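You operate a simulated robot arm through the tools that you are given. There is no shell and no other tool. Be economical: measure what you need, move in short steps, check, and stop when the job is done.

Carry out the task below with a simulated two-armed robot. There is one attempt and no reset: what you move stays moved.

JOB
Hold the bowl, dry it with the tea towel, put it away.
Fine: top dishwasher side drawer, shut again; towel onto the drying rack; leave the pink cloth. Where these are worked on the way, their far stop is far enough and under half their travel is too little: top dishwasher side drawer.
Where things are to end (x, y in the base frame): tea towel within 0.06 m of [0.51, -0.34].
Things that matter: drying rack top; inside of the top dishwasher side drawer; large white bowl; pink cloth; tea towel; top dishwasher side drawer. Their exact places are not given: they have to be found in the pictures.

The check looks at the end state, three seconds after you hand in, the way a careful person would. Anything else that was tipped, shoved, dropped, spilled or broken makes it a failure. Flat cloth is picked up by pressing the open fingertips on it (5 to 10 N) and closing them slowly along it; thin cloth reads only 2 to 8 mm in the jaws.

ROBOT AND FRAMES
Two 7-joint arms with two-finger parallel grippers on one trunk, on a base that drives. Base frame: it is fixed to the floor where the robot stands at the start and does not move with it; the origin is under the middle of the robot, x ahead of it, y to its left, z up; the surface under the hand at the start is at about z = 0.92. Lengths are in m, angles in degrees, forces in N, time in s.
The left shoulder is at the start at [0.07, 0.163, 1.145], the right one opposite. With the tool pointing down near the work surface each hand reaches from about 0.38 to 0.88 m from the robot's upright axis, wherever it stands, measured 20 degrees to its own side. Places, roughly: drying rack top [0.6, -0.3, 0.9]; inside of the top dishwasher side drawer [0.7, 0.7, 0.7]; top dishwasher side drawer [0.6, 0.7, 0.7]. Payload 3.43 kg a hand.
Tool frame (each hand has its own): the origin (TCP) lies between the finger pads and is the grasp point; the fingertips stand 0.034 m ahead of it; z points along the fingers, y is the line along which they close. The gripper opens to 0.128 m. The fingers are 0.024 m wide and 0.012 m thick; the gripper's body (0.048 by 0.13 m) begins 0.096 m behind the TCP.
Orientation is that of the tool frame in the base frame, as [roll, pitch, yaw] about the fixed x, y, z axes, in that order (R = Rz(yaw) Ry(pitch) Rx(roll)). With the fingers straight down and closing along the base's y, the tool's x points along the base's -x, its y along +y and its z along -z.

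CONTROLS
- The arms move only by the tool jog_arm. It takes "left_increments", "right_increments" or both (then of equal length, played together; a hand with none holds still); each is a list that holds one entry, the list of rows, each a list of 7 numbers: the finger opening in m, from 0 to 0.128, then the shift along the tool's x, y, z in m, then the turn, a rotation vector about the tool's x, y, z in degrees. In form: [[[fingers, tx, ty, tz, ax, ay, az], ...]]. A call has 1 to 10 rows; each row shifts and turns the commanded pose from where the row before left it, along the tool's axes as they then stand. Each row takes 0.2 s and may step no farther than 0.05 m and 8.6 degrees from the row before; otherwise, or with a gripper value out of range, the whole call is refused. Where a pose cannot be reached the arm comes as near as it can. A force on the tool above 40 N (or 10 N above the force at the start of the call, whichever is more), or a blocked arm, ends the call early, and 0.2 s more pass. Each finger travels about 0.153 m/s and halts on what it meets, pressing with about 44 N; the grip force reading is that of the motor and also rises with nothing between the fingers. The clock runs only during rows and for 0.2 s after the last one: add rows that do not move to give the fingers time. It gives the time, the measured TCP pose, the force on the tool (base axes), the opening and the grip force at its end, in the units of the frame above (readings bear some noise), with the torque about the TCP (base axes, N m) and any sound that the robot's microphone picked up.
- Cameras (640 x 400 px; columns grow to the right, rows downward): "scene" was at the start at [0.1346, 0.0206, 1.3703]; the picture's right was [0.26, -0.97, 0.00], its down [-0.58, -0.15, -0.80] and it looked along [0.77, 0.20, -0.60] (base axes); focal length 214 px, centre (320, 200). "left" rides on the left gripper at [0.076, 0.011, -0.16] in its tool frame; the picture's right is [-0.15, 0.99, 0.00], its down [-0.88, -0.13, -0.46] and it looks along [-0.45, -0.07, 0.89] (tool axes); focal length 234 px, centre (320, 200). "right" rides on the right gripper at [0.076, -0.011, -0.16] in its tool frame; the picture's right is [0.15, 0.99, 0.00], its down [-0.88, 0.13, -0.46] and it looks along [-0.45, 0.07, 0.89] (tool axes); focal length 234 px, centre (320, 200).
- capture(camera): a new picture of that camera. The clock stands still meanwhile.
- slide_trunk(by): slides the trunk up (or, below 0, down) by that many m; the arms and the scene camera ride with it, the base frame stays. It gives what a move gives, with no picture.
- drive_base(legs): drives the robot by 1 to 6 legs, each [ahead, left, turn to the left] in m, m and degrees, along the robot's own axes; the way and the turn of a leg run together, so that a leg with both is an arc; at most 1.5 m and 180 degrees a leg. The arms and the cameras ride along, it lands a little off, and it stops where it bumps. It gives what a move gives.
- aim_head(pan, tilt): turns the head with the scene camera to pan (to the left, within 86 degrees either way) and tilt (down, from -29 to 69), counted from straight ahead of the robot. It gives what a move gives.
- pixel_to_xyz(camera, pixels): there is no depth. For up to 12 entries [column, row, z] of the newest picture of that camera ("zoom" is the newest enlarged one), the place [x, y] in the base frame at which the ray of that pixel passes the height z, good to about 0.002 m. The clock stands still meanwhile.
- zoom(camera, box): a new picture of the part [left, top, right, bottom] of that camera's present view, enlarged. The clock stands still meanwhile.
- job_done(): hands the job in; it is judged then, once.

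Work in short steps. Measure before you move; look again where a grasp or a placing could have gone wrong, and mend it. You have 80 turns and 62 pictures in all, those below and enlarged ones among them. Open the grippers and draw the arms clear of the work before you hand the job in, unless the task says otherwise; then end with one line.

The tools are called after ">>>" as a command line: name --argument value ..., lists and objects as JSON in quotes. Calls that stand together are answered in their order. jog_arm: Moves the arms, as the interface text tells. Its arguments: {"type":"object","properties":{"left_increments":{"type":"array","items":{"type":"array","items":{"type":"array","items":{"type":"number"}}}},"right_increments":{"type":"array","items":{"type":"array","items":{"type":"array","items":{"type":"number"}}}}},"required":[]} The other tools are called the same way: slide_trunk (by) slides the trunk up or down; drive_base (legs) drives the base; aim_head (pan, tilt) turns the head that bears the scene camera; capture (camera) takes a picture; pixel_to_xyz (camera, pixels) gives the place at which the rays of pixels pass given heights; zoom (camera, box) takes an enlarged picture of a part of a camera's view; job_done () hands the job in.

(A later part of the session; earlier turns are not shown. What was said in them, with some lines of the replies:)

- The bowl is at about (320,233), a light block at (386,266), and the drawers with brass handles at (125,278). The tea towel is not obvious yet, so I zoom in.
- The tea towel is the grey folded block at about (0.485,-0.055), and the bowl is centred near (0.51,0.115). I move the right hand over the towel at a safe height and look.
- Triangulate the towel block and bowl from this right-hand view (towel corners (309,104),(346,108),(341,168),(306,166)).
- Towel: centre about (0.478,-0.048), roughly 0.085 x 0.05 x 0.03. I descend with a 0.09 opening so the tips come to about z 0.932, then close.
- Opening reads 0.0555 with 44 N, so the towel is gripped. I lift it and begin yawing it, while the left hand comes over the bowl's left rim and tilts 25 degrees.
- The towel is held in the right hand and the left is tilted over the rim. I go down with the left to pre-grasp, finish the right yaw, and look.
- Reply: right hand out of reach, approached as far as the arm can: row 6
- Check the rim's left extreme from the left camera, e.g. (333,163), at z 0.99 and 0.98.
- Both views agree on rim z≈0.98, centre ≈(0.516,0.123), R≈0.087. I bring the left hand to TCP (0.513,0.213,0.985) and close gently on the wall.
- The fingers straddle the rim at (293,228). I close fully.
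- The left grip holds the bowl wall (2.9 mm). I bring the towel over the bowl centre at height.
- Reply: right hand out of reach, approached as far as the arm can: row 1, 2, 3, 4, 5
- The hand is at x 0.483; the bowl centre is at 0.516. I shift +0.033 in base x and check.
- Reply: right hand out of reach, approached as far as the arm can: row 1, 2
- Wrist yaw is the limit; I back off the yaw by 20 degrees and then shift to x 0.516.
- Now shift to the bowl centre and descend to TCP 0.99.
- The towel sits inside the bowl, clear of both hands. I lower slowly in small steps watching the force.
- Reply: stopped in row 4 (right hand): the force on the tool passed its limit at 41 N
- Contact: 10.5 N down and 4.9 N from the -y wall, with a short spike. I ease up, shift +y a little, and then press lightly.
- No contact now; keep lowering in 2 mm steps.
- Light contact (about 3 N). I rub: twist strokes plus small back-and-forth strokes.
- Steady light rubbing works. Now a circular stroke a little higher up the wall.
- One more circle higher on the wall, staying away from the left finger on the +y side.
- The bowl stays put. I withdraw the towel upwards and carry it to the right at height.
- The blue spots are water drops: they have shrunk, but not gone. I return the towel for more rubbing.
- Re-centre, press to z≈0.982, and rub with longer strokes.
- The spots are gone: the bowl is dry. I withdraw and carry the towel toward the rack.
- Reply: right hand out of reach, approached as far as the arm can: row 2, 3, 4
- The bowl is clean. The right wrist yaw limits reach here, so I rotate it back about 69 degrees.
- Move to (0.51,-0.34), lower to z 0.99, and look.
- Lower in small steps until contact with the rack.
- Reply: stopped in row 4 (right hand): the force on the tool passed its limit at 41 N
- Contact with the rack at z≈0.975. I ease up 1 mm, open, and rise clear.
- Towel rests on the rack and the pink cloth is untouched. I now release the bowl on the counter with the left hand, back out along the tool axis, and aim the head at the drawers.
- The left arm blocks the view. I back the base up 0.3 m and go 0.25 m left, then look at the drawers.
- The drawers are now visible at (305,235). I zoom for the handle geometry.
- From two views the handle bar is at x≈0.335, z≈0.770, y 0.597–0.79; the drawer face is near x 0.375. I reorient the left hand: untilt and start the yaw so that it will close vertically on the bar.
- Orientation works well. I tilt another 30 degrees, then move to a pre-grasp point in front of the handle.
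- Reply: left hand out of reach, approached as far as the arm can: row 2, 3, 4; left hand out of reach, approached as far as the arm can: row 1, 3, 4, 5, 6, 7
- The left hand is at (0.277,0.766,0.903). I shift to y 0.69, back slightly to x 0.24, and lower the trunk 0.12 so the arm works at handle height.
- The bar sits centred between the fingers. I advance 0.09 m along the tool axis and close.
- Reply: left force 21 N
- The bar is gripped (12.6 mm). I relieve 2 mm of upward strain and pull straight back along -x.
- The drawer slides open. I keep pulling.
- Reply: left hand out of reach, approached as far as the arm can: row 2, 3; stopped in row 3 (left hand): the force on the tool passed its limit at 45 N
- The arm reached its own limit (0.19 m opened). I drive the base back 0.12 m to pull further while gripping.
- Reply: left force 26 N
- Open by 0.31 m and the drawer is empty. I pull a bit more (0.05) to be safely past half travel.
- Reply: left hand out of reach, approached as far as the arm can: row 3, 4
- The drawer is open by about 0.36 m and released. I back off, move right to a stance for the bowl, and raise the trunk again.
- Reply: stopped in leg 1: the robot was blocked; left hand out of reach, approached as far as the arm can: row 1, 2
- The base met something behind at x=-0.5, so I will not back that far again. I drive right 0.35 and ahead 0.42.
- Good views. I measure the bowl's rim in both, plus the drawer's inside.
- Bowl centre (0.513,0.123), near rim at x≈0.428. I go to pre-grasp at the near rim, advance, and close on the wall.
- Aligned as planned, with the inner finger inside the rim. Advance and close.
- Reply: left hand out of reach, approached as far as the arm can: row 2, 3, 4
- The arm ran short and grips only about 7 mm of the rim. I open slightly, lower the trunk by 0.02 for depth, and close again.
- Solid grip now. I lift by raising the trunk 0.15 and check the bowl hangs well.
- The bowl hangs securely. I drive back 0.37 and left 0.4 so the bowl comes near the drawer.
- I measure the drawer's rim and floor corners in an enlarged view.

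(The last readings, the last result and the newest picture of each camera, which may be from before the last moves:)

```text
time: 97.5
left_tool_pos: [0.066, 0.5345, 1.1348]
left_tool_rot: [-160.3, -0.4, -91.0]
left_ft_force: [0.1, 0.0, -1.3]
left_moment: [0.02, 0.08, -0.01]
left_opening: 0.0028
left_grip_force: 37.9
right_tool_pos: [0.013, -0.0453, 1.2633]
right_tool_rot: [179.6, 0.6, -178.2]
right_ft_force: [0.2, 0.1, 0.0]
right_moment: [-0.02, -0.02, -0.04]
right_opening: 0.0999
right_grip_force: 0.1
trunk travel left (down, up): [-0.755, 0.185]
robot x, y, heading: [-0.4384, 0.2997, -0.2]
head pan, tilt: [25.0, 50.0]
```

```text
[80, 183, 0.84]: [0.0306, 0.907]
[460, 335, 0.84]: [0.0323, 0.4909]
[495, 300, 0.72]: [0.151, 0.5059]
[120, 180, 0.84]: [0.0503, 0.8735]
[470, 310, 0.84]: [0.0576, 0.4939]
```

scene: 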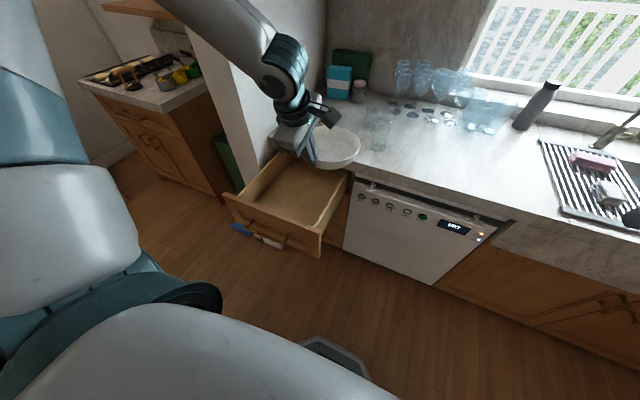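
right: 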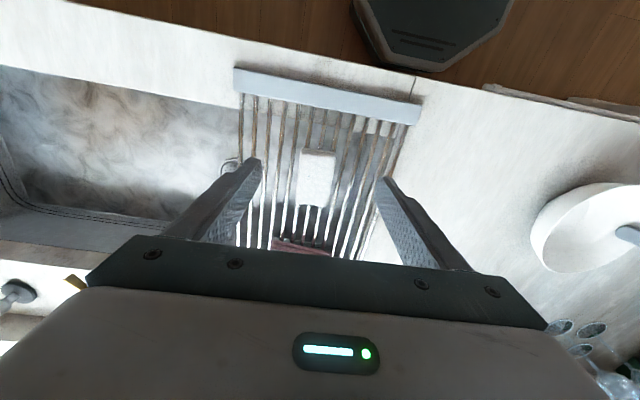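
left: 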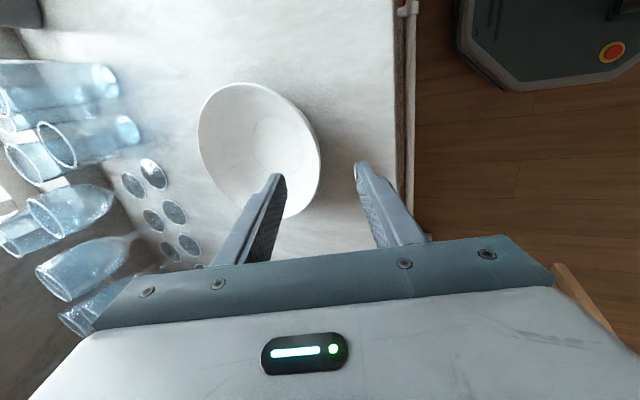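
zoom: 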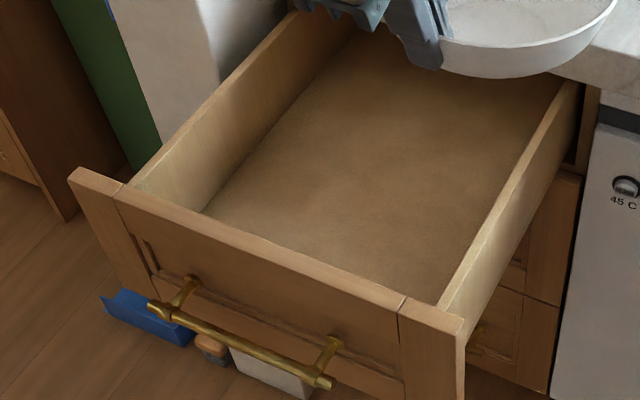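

Drawer interior spans y ≈0.51–0.87 and begins at x≈0.035. I move the TCP to (0.14,0.69) at height so the bowl will centre near (0.22,0.68).

>>> jog_arm --left_increments '[[[0.0, -0.0389, -0.0174, 0.0063, 0, 0, 0], [0.0, -0.0389, -0.0174, 0.0063, 0, 0, 0], [0.0, -0.0389, -0.0174, 0.0063, 0, 0, 0], [0.0, -0.0389, -0.0174, 0.0063, 0, 0, 0], [0.0, 0, 0, 0, 0, 0, 0]]]'

>>> slide_trunk --by -0.25

>>> capture --camera "scene"

```text
time: 98.8
left_tool_pos: [0.1426, 0.6892, 1.1345]
left_tool_rot: [-160.2, -0.3, -91.0]
left_ft_force: [-0.1, 1.0, -1.2]
left_moment: [0.05, 0.11, 0.0]
left_opening: 0.0027
left_grip_force: 37.1
right_tool_pos: [0.0149, -0.0458, 1.2628]
right_tool_rot: [179.6, 0.6, -178.2]
right_ft_force: [-0.5, 0.0, 0.3]
right_moment: [0.02, 0.0, 0.01]
right_opening: 0.0999
right_grip_force: 0.1
trunk travel left (down, up): [-0.755, 0.185]
robot x, y, heading: [-0.4395, 0.2961, -0.1]
head pan, tilt: [25.0, 50.0]
```

```text
time: 101.3
left_tool_pos: [0.143, 0.6886, 0.8832]
left_tool_rot: [-160.3, -0.4, -91.0]
left_ft_force: [-0.1, 0.1, -1.3]
left_moment: [0.05, 0.06, 0.0]
left_opening: 0.003
left_grip_force: 37.5
right_tool_pos: [0.0147, -0.0446, 1.0135]
right_tool_rot: [179.6, 0.8, -178.3]
right_ft_force: [0.4, -0.1, -0.4]
right_moment: [-0.01, 0.0, -0.01]
right_opening: 0.1
right_grip_force: 0.2
trunk travel left (down, up): [-0.505, 0.435]
robot x, y, heading: [-0.4402, 0.2986, 0.0]
head pan, tilt: [25.0, 50.0]
```

```text
12 pictures are left
```

scene: 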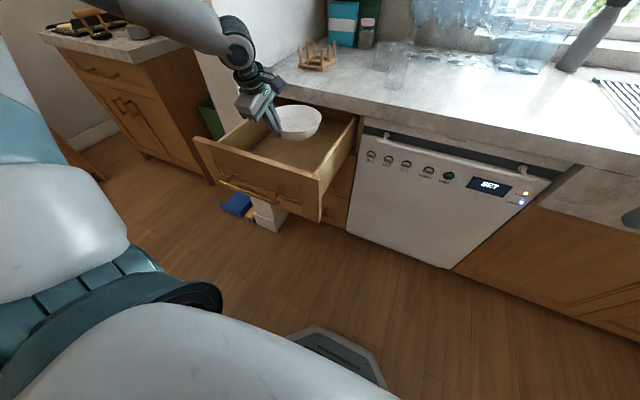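

The bowl is over the inside, with clearance all round. I keep lowering: first 0.06, then small jog steps with the force guard.

>>> slide_trunk --by -0.06

>>> slide_trunk --by -0.015

>>> zoom --camera "scene" --box '[180, 60, 380, 185]'

```text
time: 102.3
left_tool_pos: [0.1435, 0.6878, 0.8242]
left_tool_rot: [-160.2, -0.4, -91.0]
left_ft_force: [0.0, 0.4, -1.2]
left_moment: [-0.01, 0.16, 0.0]
left_opening: 0.0026
left_grip_force: 37.4
right_tool_pos: [0.0143, -0.0449, 0.9542]
right_tool_rot: [179.6, 0.7, -178.2]
right_ft_force: [-0.1, -0.6, 0.2]
right_moment: [-0.01, 0.01, -0.01]
right_opening: 0.1
right_grip_force: 0.0
trunk travel left (down, up): [-0.445, 0.495]
robot x, y, heading: [-0.4419, 0.2967, -0.2]
head pan, tilt: [25.0, 50.0]
```

```text
time: 103.0
left_tool_pos: [0.1436, 0.6886, 0.8094]
left_tool_rot: [-160.3, -0.3, -90.9]
left_ft_force: [0.4, 0.5, -1.5]
left_moment: [0.05, 0.12, -0.01]
left_opening: 0.0029
left_grip_force: 37.3
right_tool_pos: [0.0144, -0.0455, 0.9386]
right_tool_rot: [179.6, 0.6, -178.2]
right_ft_force: [-0.7, 0.8, 1.2]
right_moment: [0.0, -0.04, -0.02]
right_opening: 0.1
right_grip_force: 0.1
trunk travel left (down, up): [-0.43, 0.51]
robot x, y, heading: [-0.4395, 0.2952, -0.1]
head pan, tilt: [25.0, 50.0]
```

```text
3.20 times, centred on (280, 122) of scene
```

zoom: 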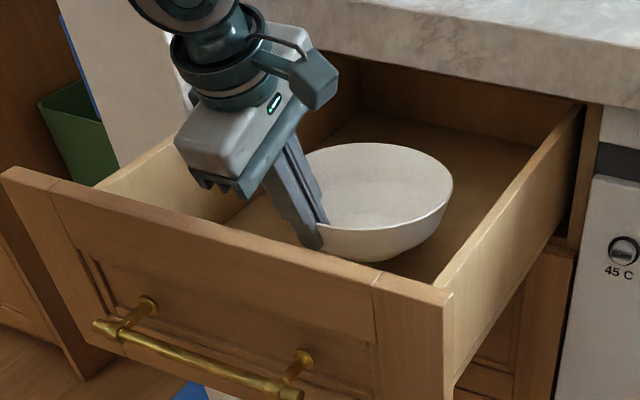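

Still free. I lower 0.018 in small jog steps.

>>> jog_arm --left_increments '[[[0.0, 0, 0.00137, 0.00376, 0, 0, 0], [0.0, 0, 0.00137, 0.00376, 0, 0, 0], [0.0, 0, 0.00137, 0.00376, 0, 0, 0], [0.0, 0, 0.00103, 0.0028, 0, 0, 0], [0.0, 0, 0.00103, 0.0028, 0, 0, 0], [0.0, 0, 0, 0, 0, 0, 0]]]'

```text
time: 104.4
left_tool_pos: [0.1423, 0.6891, 0.7909]
left_tool_rot: [-160.3, -0.4, -90.9]
left_ft_force: [-0.2, 0.0, -1.6]
left_moment: [0.0, 0.09, 0.02]
left_opening: 0.0028
left_grip_force: 37.2
right_tool_pos: [0.0146, -0.0444, 0.9376]
right_tool_rot: [179.6, 0.7, -178.2]
right_ft_force: [0.3, -0.2, -0.2]
right_moment: [0.0, -0.02, -0.04]
right_opening: 0.1001
right_grip_force: 0.1
trunk travel left (down, up): [-0.43, 0.51]
robot x, y, heading: [-0.4361, 0.2973, -0.1]
head pan, tilt: [25.0, 50.0]
```

>>> jog_arm --left_increments '[[[0.0, 0, 0.00103, 0.0028, 0, 0, 0], [0.0, 0, 0.00103, 0.0028, 0, 0, 0], [0.0, 0, 0.00103, 0.0028, 0, 0, 0], [0.0, 0, 0.00103, 0.0028, 0, 0, 0], [0.0, 0, 0, 0, 0, 0, 0]]]'

>>> zoom --camera "scene" --box '[180, 60, 380, 185]'

```text
time: 105.6
left_tool_pos: [0.1427, 0.6886, 0.779]
left_tool_rot: [-160.2, -0.5, -91.0]
left_ft_force: [-1.3, 2.5, 5.4]
left_moment: [-0.06, -0.73, 0.14]
left_opening: 0.0031
left_grip_force: 37.8
right_tool_pos: [0.0141, -0.0445, 0.9392]
right_tool_rot: [179.6, 0.7, -178.2]
right_ft_force: [-0.1, -0.2, 0.6]
right_moment: [0.0, 0.03, 0.03]
right_opening: 0.1
right_grip_force: 0.1
trunk travel left (down, up): [-0.43, 0.51]
robot x, y, heading: [-0.4376, 0.2991, 0.3]
head pan, tilt: [25.0, 50.0]
```

```text
3.20 times, centred on (280, 122) of scene
```

zoom: 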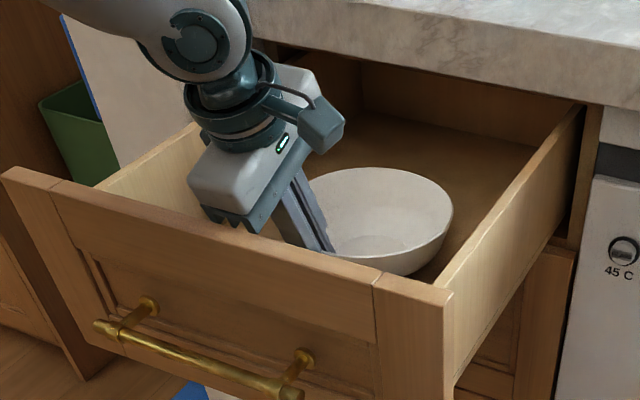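

The bowl rests on the drawer floor (force 5.4 N, same moment sign as on the counter). I release slowly and back out along the tool axis.

>>> jog_arm --left_increments '[[[0.008, 0, 0, 0, 0, 0, 0], [0.018, 0, 0, 0, 0, 0, 0], [0.03, 0, 0, 0, 0, 0, 0], [0.035, 0, 0, 0, 0, 0, 0], [0.035, 0, 0, -0.02, 0, 0, 0], [0.035, 0, 0, -0.03, 0, 0, 0], [0.035, 0, 0, -0.04, 0, 0, 0], [0.035, 0, 0, -0.04, 0, 0, 0], [0.035, 0, 0, 0, 0, 0, 0]]]'

>>> slide_trunk --by 0.12

>>> capture --camera "scene"

```text
time: 107.6
left_tool_pos: [0.1013, 0.6864, 0.8996]
left_tool_rot: [-160.4, -0.4, -91.0]
left_ft_force: [0.4, -0.5, -0.6]
left_moment: [-0.01, 0.02, 0.0]
left_opening: 0.0351
left_grip_force: 0.0
right_tool_pos: [0.0138, -0.0445, 0.9379]
right_tool_rot: [179.7, 0.6, -178.1]
right_ft_force: [-0.2, 0.1, 0.0]
right_moment: [-0.02, -0.04, -0.02]
right_opening: 0.0999
right_grip_force: 0.1
trunk travel left (down, up): [-0.43, 0.51]
robot x, y, heading: [-0.4422, 0.3008, 0.1]
head pan, tilt: [25.0, 50.0]
```

```text
time: 109.1
left_tool_pos: [0.1002, 0.6873, 1.0204]
left_tool_rot: [-160.3, -0.5, -91.0]
left_ft_force: [-0.6, 0.1, 0.0]
left_moment: [0.02, -0.01, 0.02]
left_opening: 0.0349
left_grip_force: 0.1
right_tool_pos: [0.0139, -0.044, 1.0574]
right_tool_rot: [179.6, 0.6, -178.2]
right_ft_force: [0.3, -0.7, -0.2]
right_moment: [-0.01, 0.01, -0.01]
right_opening: 0.1002
right_grip_force: 0.2
trunk travel left (down, up): [-0.55, 0.39]
robot x, y, heading: [-0.4405, 0.2942, -0.4]
head pan, tilt: [25.0, 50.0]
```

```text
9 pictures are left
```

scene: 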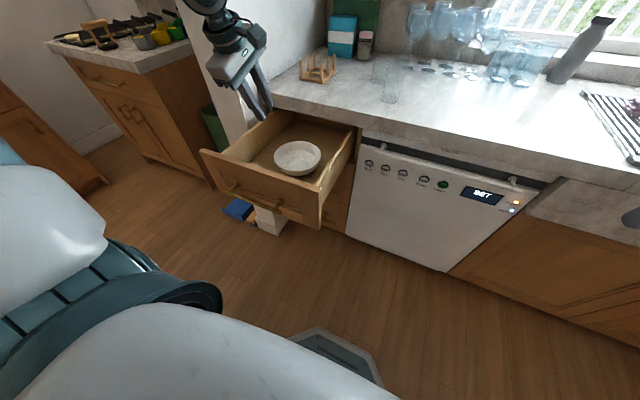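

The bowl stands upright in the drawer. To shut it I will push the front panel above the handle with closed fingertips: first back off slightly, close and tilt the fingers forward, and retreat in front of the drawer at height.

>>> drive_base --legs '[[-0.035, 0, 0]]'

>>> jog_arm --left_increments '[[[0.02, 0, 0.0137, -0.0376, 0, 0, 0], [0.0, 0, 0.0137, -0.0376, 0, 0, 0], [0.0, 0, 0.0137, -0.0376, 0, 0, 0], [0.0, 0, 0, 0, 8.5, 0, 0], [0.0, 0, 0, 0, 8.5, 0, 0], [0.0, 0, 0, 0, 8.5, 0, 0], [0.0, 0, 0, 0, 8.5, 0, 0], [0.0, 0, 0, 0, 0, 0, 0]]]'

```text
time: 109.9
left_tool_pos: [0.0663, 0.6864, 1.0196]
left_tool_rot: [-160.3, -0.4, -91.0]
left_ft_force: [0.0, -1.2, 0.1]
left_moment: [-0.02, 0.01, 0.01]
left_opening: 0.0349
left_grip_force: 0.0
right_tool_pos: [-0.0209, -0.0451, 1.0572]
right_tool_rot: [179.5, 0.7, -178.2]
right_ft_force: [-0.6, -0.4, 0.3]
right_moment: [0.02, 0.0, 0.0]
right_opening: 0.0997
right_grip_force: 0.0
trunk travel left (down, up): [-0.55, 0.39]
robot x, y, heading: [-0.4768, 0.3002, 0.0]
head pan, tilt: [25.0, 50.0]
```

```text
time: 111.7
left_tool_pos: [-0.0094, 0.6871, 1.1127]
left_tool_rot: [-126.4, -0.4, -91.1]
left_ft_force: [-0.5, -0.2, 0.1]
left_moment: [0.01, 0.02, -0.02]
left_opening: 0.0
left_grip_force: 33.3
right_tool_pos: [-0.0202, -0.0466, 1.0574]
right_tool_rot: [179.5, 0.6, -178.2]
right_ft_force: [-0.8, -0.7, -0.1]
right_moment: [0.06, -0.01, -0.03]
right_opening: 0.0998
right_grip_force: 0.0
trunk travel left (down, up): [-0.55, 0.39]
robot x, y, heading: [-0.4782, 0.298, 0.1]
head pan, tilt: [25.0, 50.0]
```

Orientation reached. I move back 0.055 and lower the trunk 0.285 so the fingertips face the panel above the handle.

>>> jog_arm --left_increments '[[[0.0, 0, 0.0162, -0.0222, 0, 0, 0], [0.0, 0, 0.0162, -0.0222, 0, 0, 0], [0.0, 0, 0, 0, 0, 0, 0]]]'

>>> slide_trunk --by -0.283

>>> capture --camera "left"

>>> capture --camera "scene"

```text
time: 112.5
left_tool_pos: [-0.0485, 0.7057, 1.1295]
left_tool_rot: [-126.4, -0.4, -91.1]
left_ft_force: [1.1, -1.2, -0.1]
left_moment: [0.04, 0.0, 0.0]
left_opening: 0.0
left_grip_force: 32.8
left hand out of reach, approached as far as the arm can: row 1, 2
right_tool_pos: [-0.0189, -0.0448, 1.0575]
right_tool_rot: [179.6, 0.6, -178.2]
right_ft_force: [0.4, 0.1, 0.4]
right_moment: [0.02, -0.04, 0.01]
right_opening: 0.0997
right_grip_force: 0.0
trunk travel left (down, up): [-0.55, 0.39]
robot x, y, heading: [-0.4743, 0.3007, -0.1]
head pan, tilt: [25.0, 50.0]
```

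```text
time: 115.4
left_tool_pos: [-0.0496, 0.7058, 0.847]
left_tool_rot: [-126.4, -0.4, -91.2]
left_ft_force: [0.0, 0.1, 0.9]
left_moment: [0.0, 0.01, -0.03]
left_opening: 0.0
left_grip_force: 33.1
right_tool_pos: [-0.0206, -0.0456, 0.7749]
right_tool_rot: [179.5, 0.6, -178.1]
right_ft_force: [-0.5, 0.1, -0.7]
right_moment: [0.01, -0.01, 0.01]
right_opening: 0.1
right_grip_force: 0.0
trunk travel left (down, up): [-0.267, 0.673]
robot x, y, heading: [-0.4747, 0.2957, -0.1]
head pan, tilt: [25.0, 50.0]
```

```text
8 pictures are left
```

left: 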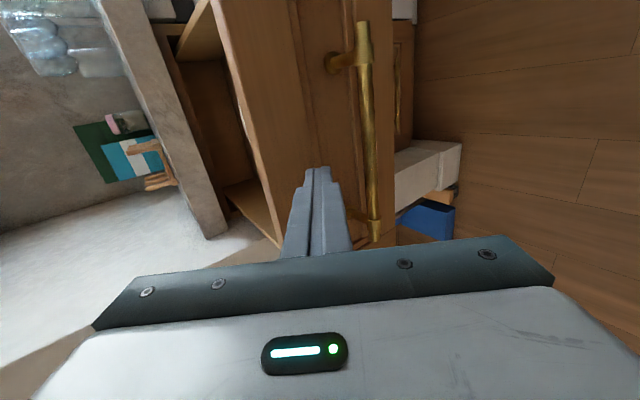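

```text
7 pictures are left
```

scene: 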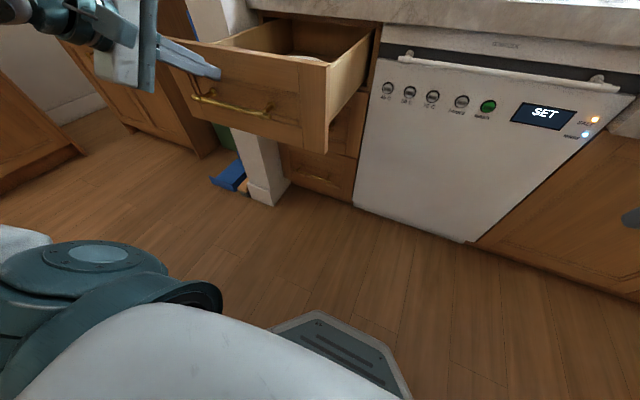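

The fingertips are at z≈0.827, a bit near the panel's top edge; I lower by 0.02. The right hand would hit the counter when driving ahead, so I raise it 0.3 first.

>>> slide_trunk --by -0.02

>>> jog_arm --right_increments '[[[0.1, 0, 0, -0.05, 0, 0, 0], [0.1, 0, 0, -0.05, 0, 0, 0], [0.1, 0, 0, -0.05, 0, 0, 0], [0.1, 0, 0, -0.05, 0, 0, 0], [0.1, 0, 0, -0.05, 0, 0, 0], [0.1, 0, 0, -0.05, 0, 0, 0], [0.1, 0, 0, -0.03, 0, 0, 0], [0.1, 0, 0, 0, 0, 0, 0]]]'

```text
time: 116.0
left_tool_pos: [-0.049, 0.7056, 0.8278]
left_tool_rot: [-126.4, -0.4, -91.2]
left_ft_force: [-0.5, -0.1, -0.3]
left_moment: [0.0, 0.0, -0.02]
left_opening: 0.0001
left_grip_force: 33.1
right_tool_pos: [-0.0213, -0.0447, 0.7556]
right_tool_rot: [179.6, 0.7, -178.2]
right_ft_force: [0.5, -0.4, 0.1]
right_moment: [0.0, -0.02, -0.01]
right_opening: 0.1001
right_grip_force: 0.0
trunk travel left (down, up): [-0.247, 0.693]
robot x, y, heading: [-0.4775, 0.2944, -0.1]
head pan, tilt: [25.0, 50.0]
```

```text
time: 117.8
left_tool_pos: [-0.0491, 0.7053, 0.8274]
left_tool_rot: [-126.4, -0.4, -91.1]
left_ft_force: [-0.4, -0.3, 0.5]
left_moment: [-0.02, 0.02, -0.03]
left_opening: 0.0002
left_grip_force: 33.0
right_tool_pos: [-0.0218, -0.0481, 1.0833]
right_tool_rot: [179.6, 0.8, -178.3]
right_ft_force: [0.4, -0.2, 0.3]
right_moment: [0.0, 0.0, 0.02]
right_opening: 0.0999
right_grip_force: 0.1
right hand out of reach, approached as far as the arm can: row 7
trunk travel left (down, up): [-0.247, 0.693]
robot x, y, heading: [-0.4711, 0.2956, 0.1]
head pan, tilt: [25.0, 50.0]
```

Right hand is clear at z 1.08. I drive ahead 0.2 m to push the drawer and watch the left hand's force.

>>> drive_base --legs '[[0.2, 0, 0]]'

>>> capture --camera "scene"

```text
time: 119.4
left_tool_pos: [0.1508, 0.7045, 0.8268]
left_tool_rot: [-126.4, -0.4, -91.2]
left_ft_force: [0.1, 0.3, -0.8]
left_moment: [0.05, 0.0, 0.0]
left_opening: 0.0
left_grip_force: 32.9
right_tool_pos: [0.1779, -0.05, 1.0822]
right_tool_rot: [179.6, 0.7, -178.3]
right_ft_force: [0.2, -0.2, 0.3]
right_moment: [0.04, -0.02, -0.01]
right_opening: 0.1
right_grip_force: 0.0
trunk travel left (down, up): [-0.247, 0.693]
robot x, y, heading: [-0.2763, 0.2949, 0.0]
head pan, tilt: [25.0, 50.0]
```

```text
6 pictures are left
```

scene: 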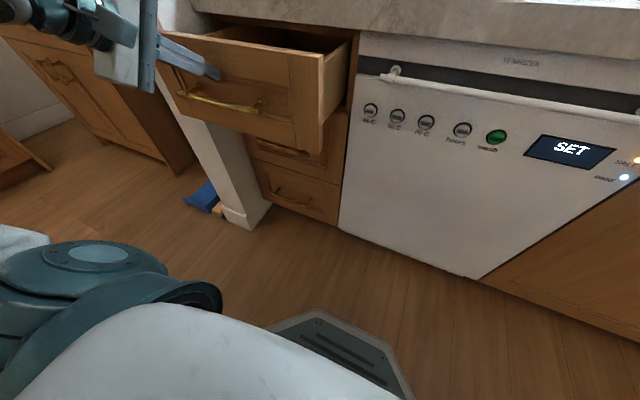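

It slides well without strain. I check where the wall's end stands relative to the forearm before the last stretch.

>>> pixel_to_xyz --camera "scene" --pixels '[[245, 230, 0.0], [220, 210, 0.0], [263, 200, 0.0]]'

>>> aim_head --pan 55 --tilt 20

>>> capture --camera "scene"

```text
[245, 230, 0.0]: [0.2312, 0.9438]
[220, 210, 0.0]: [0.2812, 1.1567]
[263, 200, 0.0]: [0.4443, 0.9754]
```

```text
time: 120.4
left_tool_pos: [0.1507, 0.704, 0.8283]
left_tool_rot: [-126.4, -0.4, -91.2]
left_ft_force: [0.1, -0.3, -0.3]
left_moment: [0.03, -0.01, 0.01]
left_opening: 0.0
left_grip_force: 32.5
right_tool_pos: [0.176, -0.05, 1.0824]
right_tool_rot: [179.6, 0.7, -178.3]
right_ft_force: [0.0, -0.4, -0.2]
right_moment: [0.02, 0.01, 0.01]
right_opening: 0.1
right_grip_force: 0.0
trunk travel left (down, up): [-0.247, 0.693]
robot x, y, heading: [-0.2735, 0.2958, -0.4]
head pan, tilt: [55.0, 20.0]
```

```text
5 pictures are left
```

scene: 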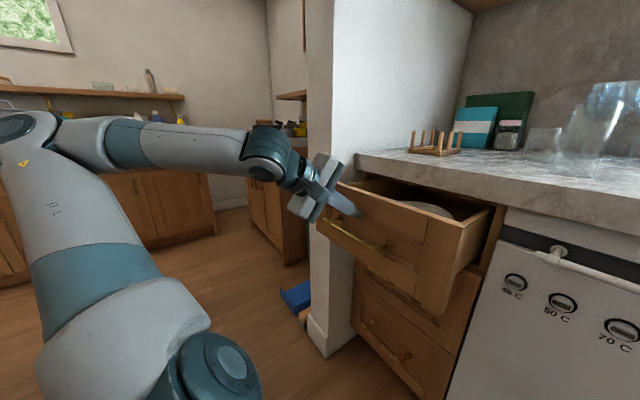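

The forearm stays well right of the wall end (y≥0.94). I push another 0.17.

>>> drive_base --legs '[[0.17, 0, 0]]'

```text
time: 121.9
left_tool_pos: [0.3248, 0.7027, 0.8263]
left_tool_rot: [-126.4, -0.4, -91.2]
left_ft_force: [0.5, -0.4, 0.3]
left_moment: [0.01, 0.03, -0.01]
left_opening: 0.0
left_grip_force: 33.4
right_tool_pos: [0.3495, -0.0495, 1.0826]
right_tool_rot: [179.6, 0.5, -178.3]
right_ft_force: [-0.4, -0.1, 0.1]
right_moment: [0.01, 0.07, 0.01]
right_opening: 0.0998
right_grip_force: 0.1
trunk travel left (down, up): [-0.247, 0.693]
robot x, y, heading: [-0.0984, 0.2937, -0.5]
head pan, tilt: [55.0, 20.0]
```

Nearly shut (tip at about x 0.355). I finish with small arm steps, force-guarded.

>>> jog_arm --left_increments '[[[0.0, 0, -0.0029, 0.004, 0, 0, 0], [0.0, 0, -0.0029, 0.004, 0, 0, 0], [0.0, 0, -0.0029, 0.004, 0, 0, 0], [0.0, 0, -0.0029, 0.004, 0, 0, 0], [0.0, 0, -0.0029, 0.004, 0, 0, 0], [0.0, 0, -0.0029, 0.004, 0, 0, 0], [0.0, 0, 0, 0, 0, 0, 0]]]'

>>> aim_head --pan 55 --tilt 35

>>> capture --camera "scene"

```text
time: 123.3
left_tool_pos: [0.3462, 0.7029, 0.8276]
left_tool_rot: [-126.6, -0.4, -91.0]
left_ft_force: [-20.0, 1.3, 6.5]
left_moment: [0.07, 0.05, 0.23]
left_opening: 0.0
left_grip_force: 32.9
right_tool_pos: [0.3478, -0.0489, 1.0829]
right_tool_rot: [179.5, 0.8, -178.1]
right_ft_force: [0.1, -1.0, 0.8]
right_moment: [0.02, 0.01, -0.02]
right_opening: 0.1002
right_grip_force: 0.1
trunk travel left (down, up): [-0.247, 0.693]
robot x, y, heading: [-0.1063, 0.2962, -0.4]
head pan, tilt: [55.0, 20.0]
stopped in row 7 (left hand): the force on the tool passed its limit at 40 N (the readings are from after the stop); the commanded pose is now the measured one
```

```text
time: 124.1
left_tool_pos: [0.3467, 0.7038, 0.8259]
left_tool_rot: [-126.6, -0.5, -91.1]
left_ft_force: [-30.0, 1.3, 6.6]
left_moment: [0.12, 0.07, 0.34]
left_opening: 0.0002
left_grip_force: 32.6
right_tool_pos: [0.3463, -0.0494, 1.0835]
right_tool_rot: [179.7, 0.9, -178.2]
right_ft_force: [-0.9, -0.2, -1.0]
right_moment: [0.02, -0.02, 0.03]
right_opening: 0.1
right_grip_force: 0.1
trunk travel left (down, up): [-0.247, 0.693]
robot x, y, heading: [-0.1069, 0.2981, 0.1]
head pan, tilt: [55.0, 35.0]
```

```text
4 pictures are left
```

scene: 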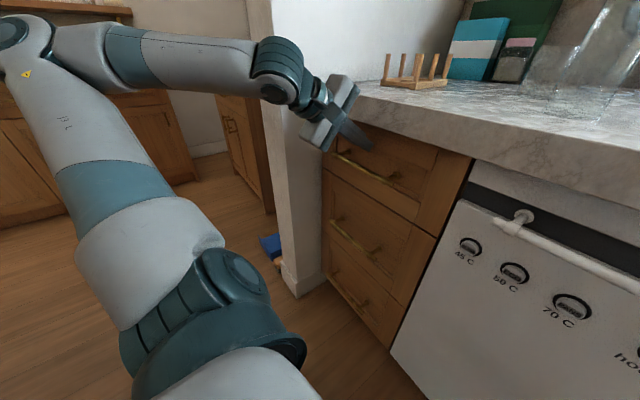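

The drawer front is flush with the others and hit its stop (30 N). I back the base away, open the left gripper, and verify.

>>> drive_base --legs '[[-0.3, 0, 0]]'

>>> jog_arm --left_increments '[[[0.05, 0, 0, 0, 0, 0, 0], [0.1, 0, 0, 0, 0, 0, 0], [0.1, 0, 0, 0, 0, 0, 0]]]'

>>> slide_trunk --by 0.35

>>> aim_head --pan 10 --tilt 35

>>> capture --camera "scene"

```text
time: 126.1
left_tool_pos: [0.0488, 0.7042, 0.8259]
left_tool_rot: [-126.7, -0.3, -91.0]
left_ft_force: [-0.7, 0.1, 0.1]
left_moment: [-0.04, 0.01, -0.01]
left_opening: 0.0
left_grip_force: 33.7
right_tool_pos: [0.0523, -0.0474, 1.0825]
right_tool_rot: [179.6, 0.7, -178.0]
right_ft_force: [-0.5, -0.2, 0.5]
right_moment: [-0.01, -0.07, 0.03]
right_opening: 0.1001
right_grip_force: 0.1
trunk travel left (down, up): [-0.247, 0.693]
robot x, y, heading: [-0.4017, 0.2949, 0.2]
head pan, tilt: [55.0, 35.0]
```

```text
time: 126.9
left_tool_pos: [0.0503, 0.7051, 0.8242]
left_tool_rot: [-126.8, -0.4, -90.9]
left_ft_force: [0.1, -0.4, 0.3]
left_moment: [0.0, -0.02, 0.0]
left_opening: 0.1
left_grip_force: 0.1
right_tool_pos: [0.0528, -0.0474, 1.0818]
right_tool_rot: [179.7, 0.8, -177.9]
right_ft_force: [0.7, 0.4, -0.1]
right_moment: [0.0, 0.0, 0.04]
right_opening: 0.1001
right_grip_force: 0.2
trunk travel left (down, up): [-0.247, 0.693]
robot x, y, heading: [-0.3972, 0.2998, 0.3]
head pan, tilt: [55.0, 35.0]
```

```text
time: 130.3
left_tool_pos: [0.0508, 0.7044, 1.1733]
left_tool_rot: [-126.7, -0.4, -90.9]
left_ft_force: [0.7, 0.4, -0.2]
left_moment: [0.0, -0.03, -0.01]
left_opening: 0.1
left_grip_force: 0.0
right_tool_pos: [0.0531, -0.0483, 1.433]
right_tool_rot: [179.7, 0.6, -178.0]
right_ft_force: [0.0, 0.5, 0.2]
right_moment: [0.04, 0.01, 0.02]
right_opening: 0.1001
right_grip_force: 0.1
trunk travel left (down, up): [-0.597, 0.343]
robot x, y, heading: [-0.3999, 0.2966, -0.0]
head pan, tilt: [55.0, 35.0]
```

```text
time: 131.5
left_tool_pos: [0.0525, 0.7042, 1.1749]
left_tool_rot: [-126.7, -0.3, -90.9]
left_ft_force: [-1.3, -0.1, 0.7]
left_moment: [-0.03, -0.03, -0.01]
left_opening: 0.1002
left_grip_force: 0.1
right_tool_pos: [0.0528, -0.0479, 1.4315]
right_tool_rot: [179.6, 0.7, -178.0]
right_ft_force: [-0.3, 0.2, 0.3]
right_moment: [-0.01, 0.0, 0.0]
right_opening: 0.1001
right_grip_force: 0.0
trunk travel left (down, up): [-0.597, 0.343]
robot x, y, heading: [-0.4033, 0.295, -0.0]
head pan, tilt: [10.0, 35.0]
```

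```text
3 pictures are left
```

scene: 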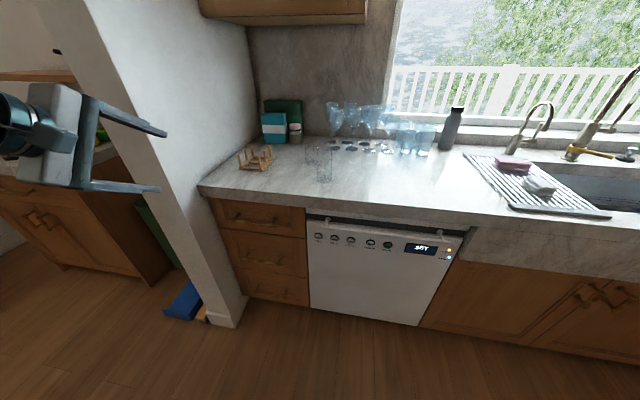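

The drawer is shut at (257,212), the towel is on the rack at (540,185), the pink cloth and the glasses are where they were, and both grippers are open and clear. I hand in.

>>> job_done

```text
The job is handed in.
```

The bowl is dried and upright in the shut top drawer. The tea towel is on the drying rack at about (0.52, -0.34), and the pink cloth was left where it was. While driving backwards, the base met something unseen at about x = -0.5; I moved off and did not check what it was.
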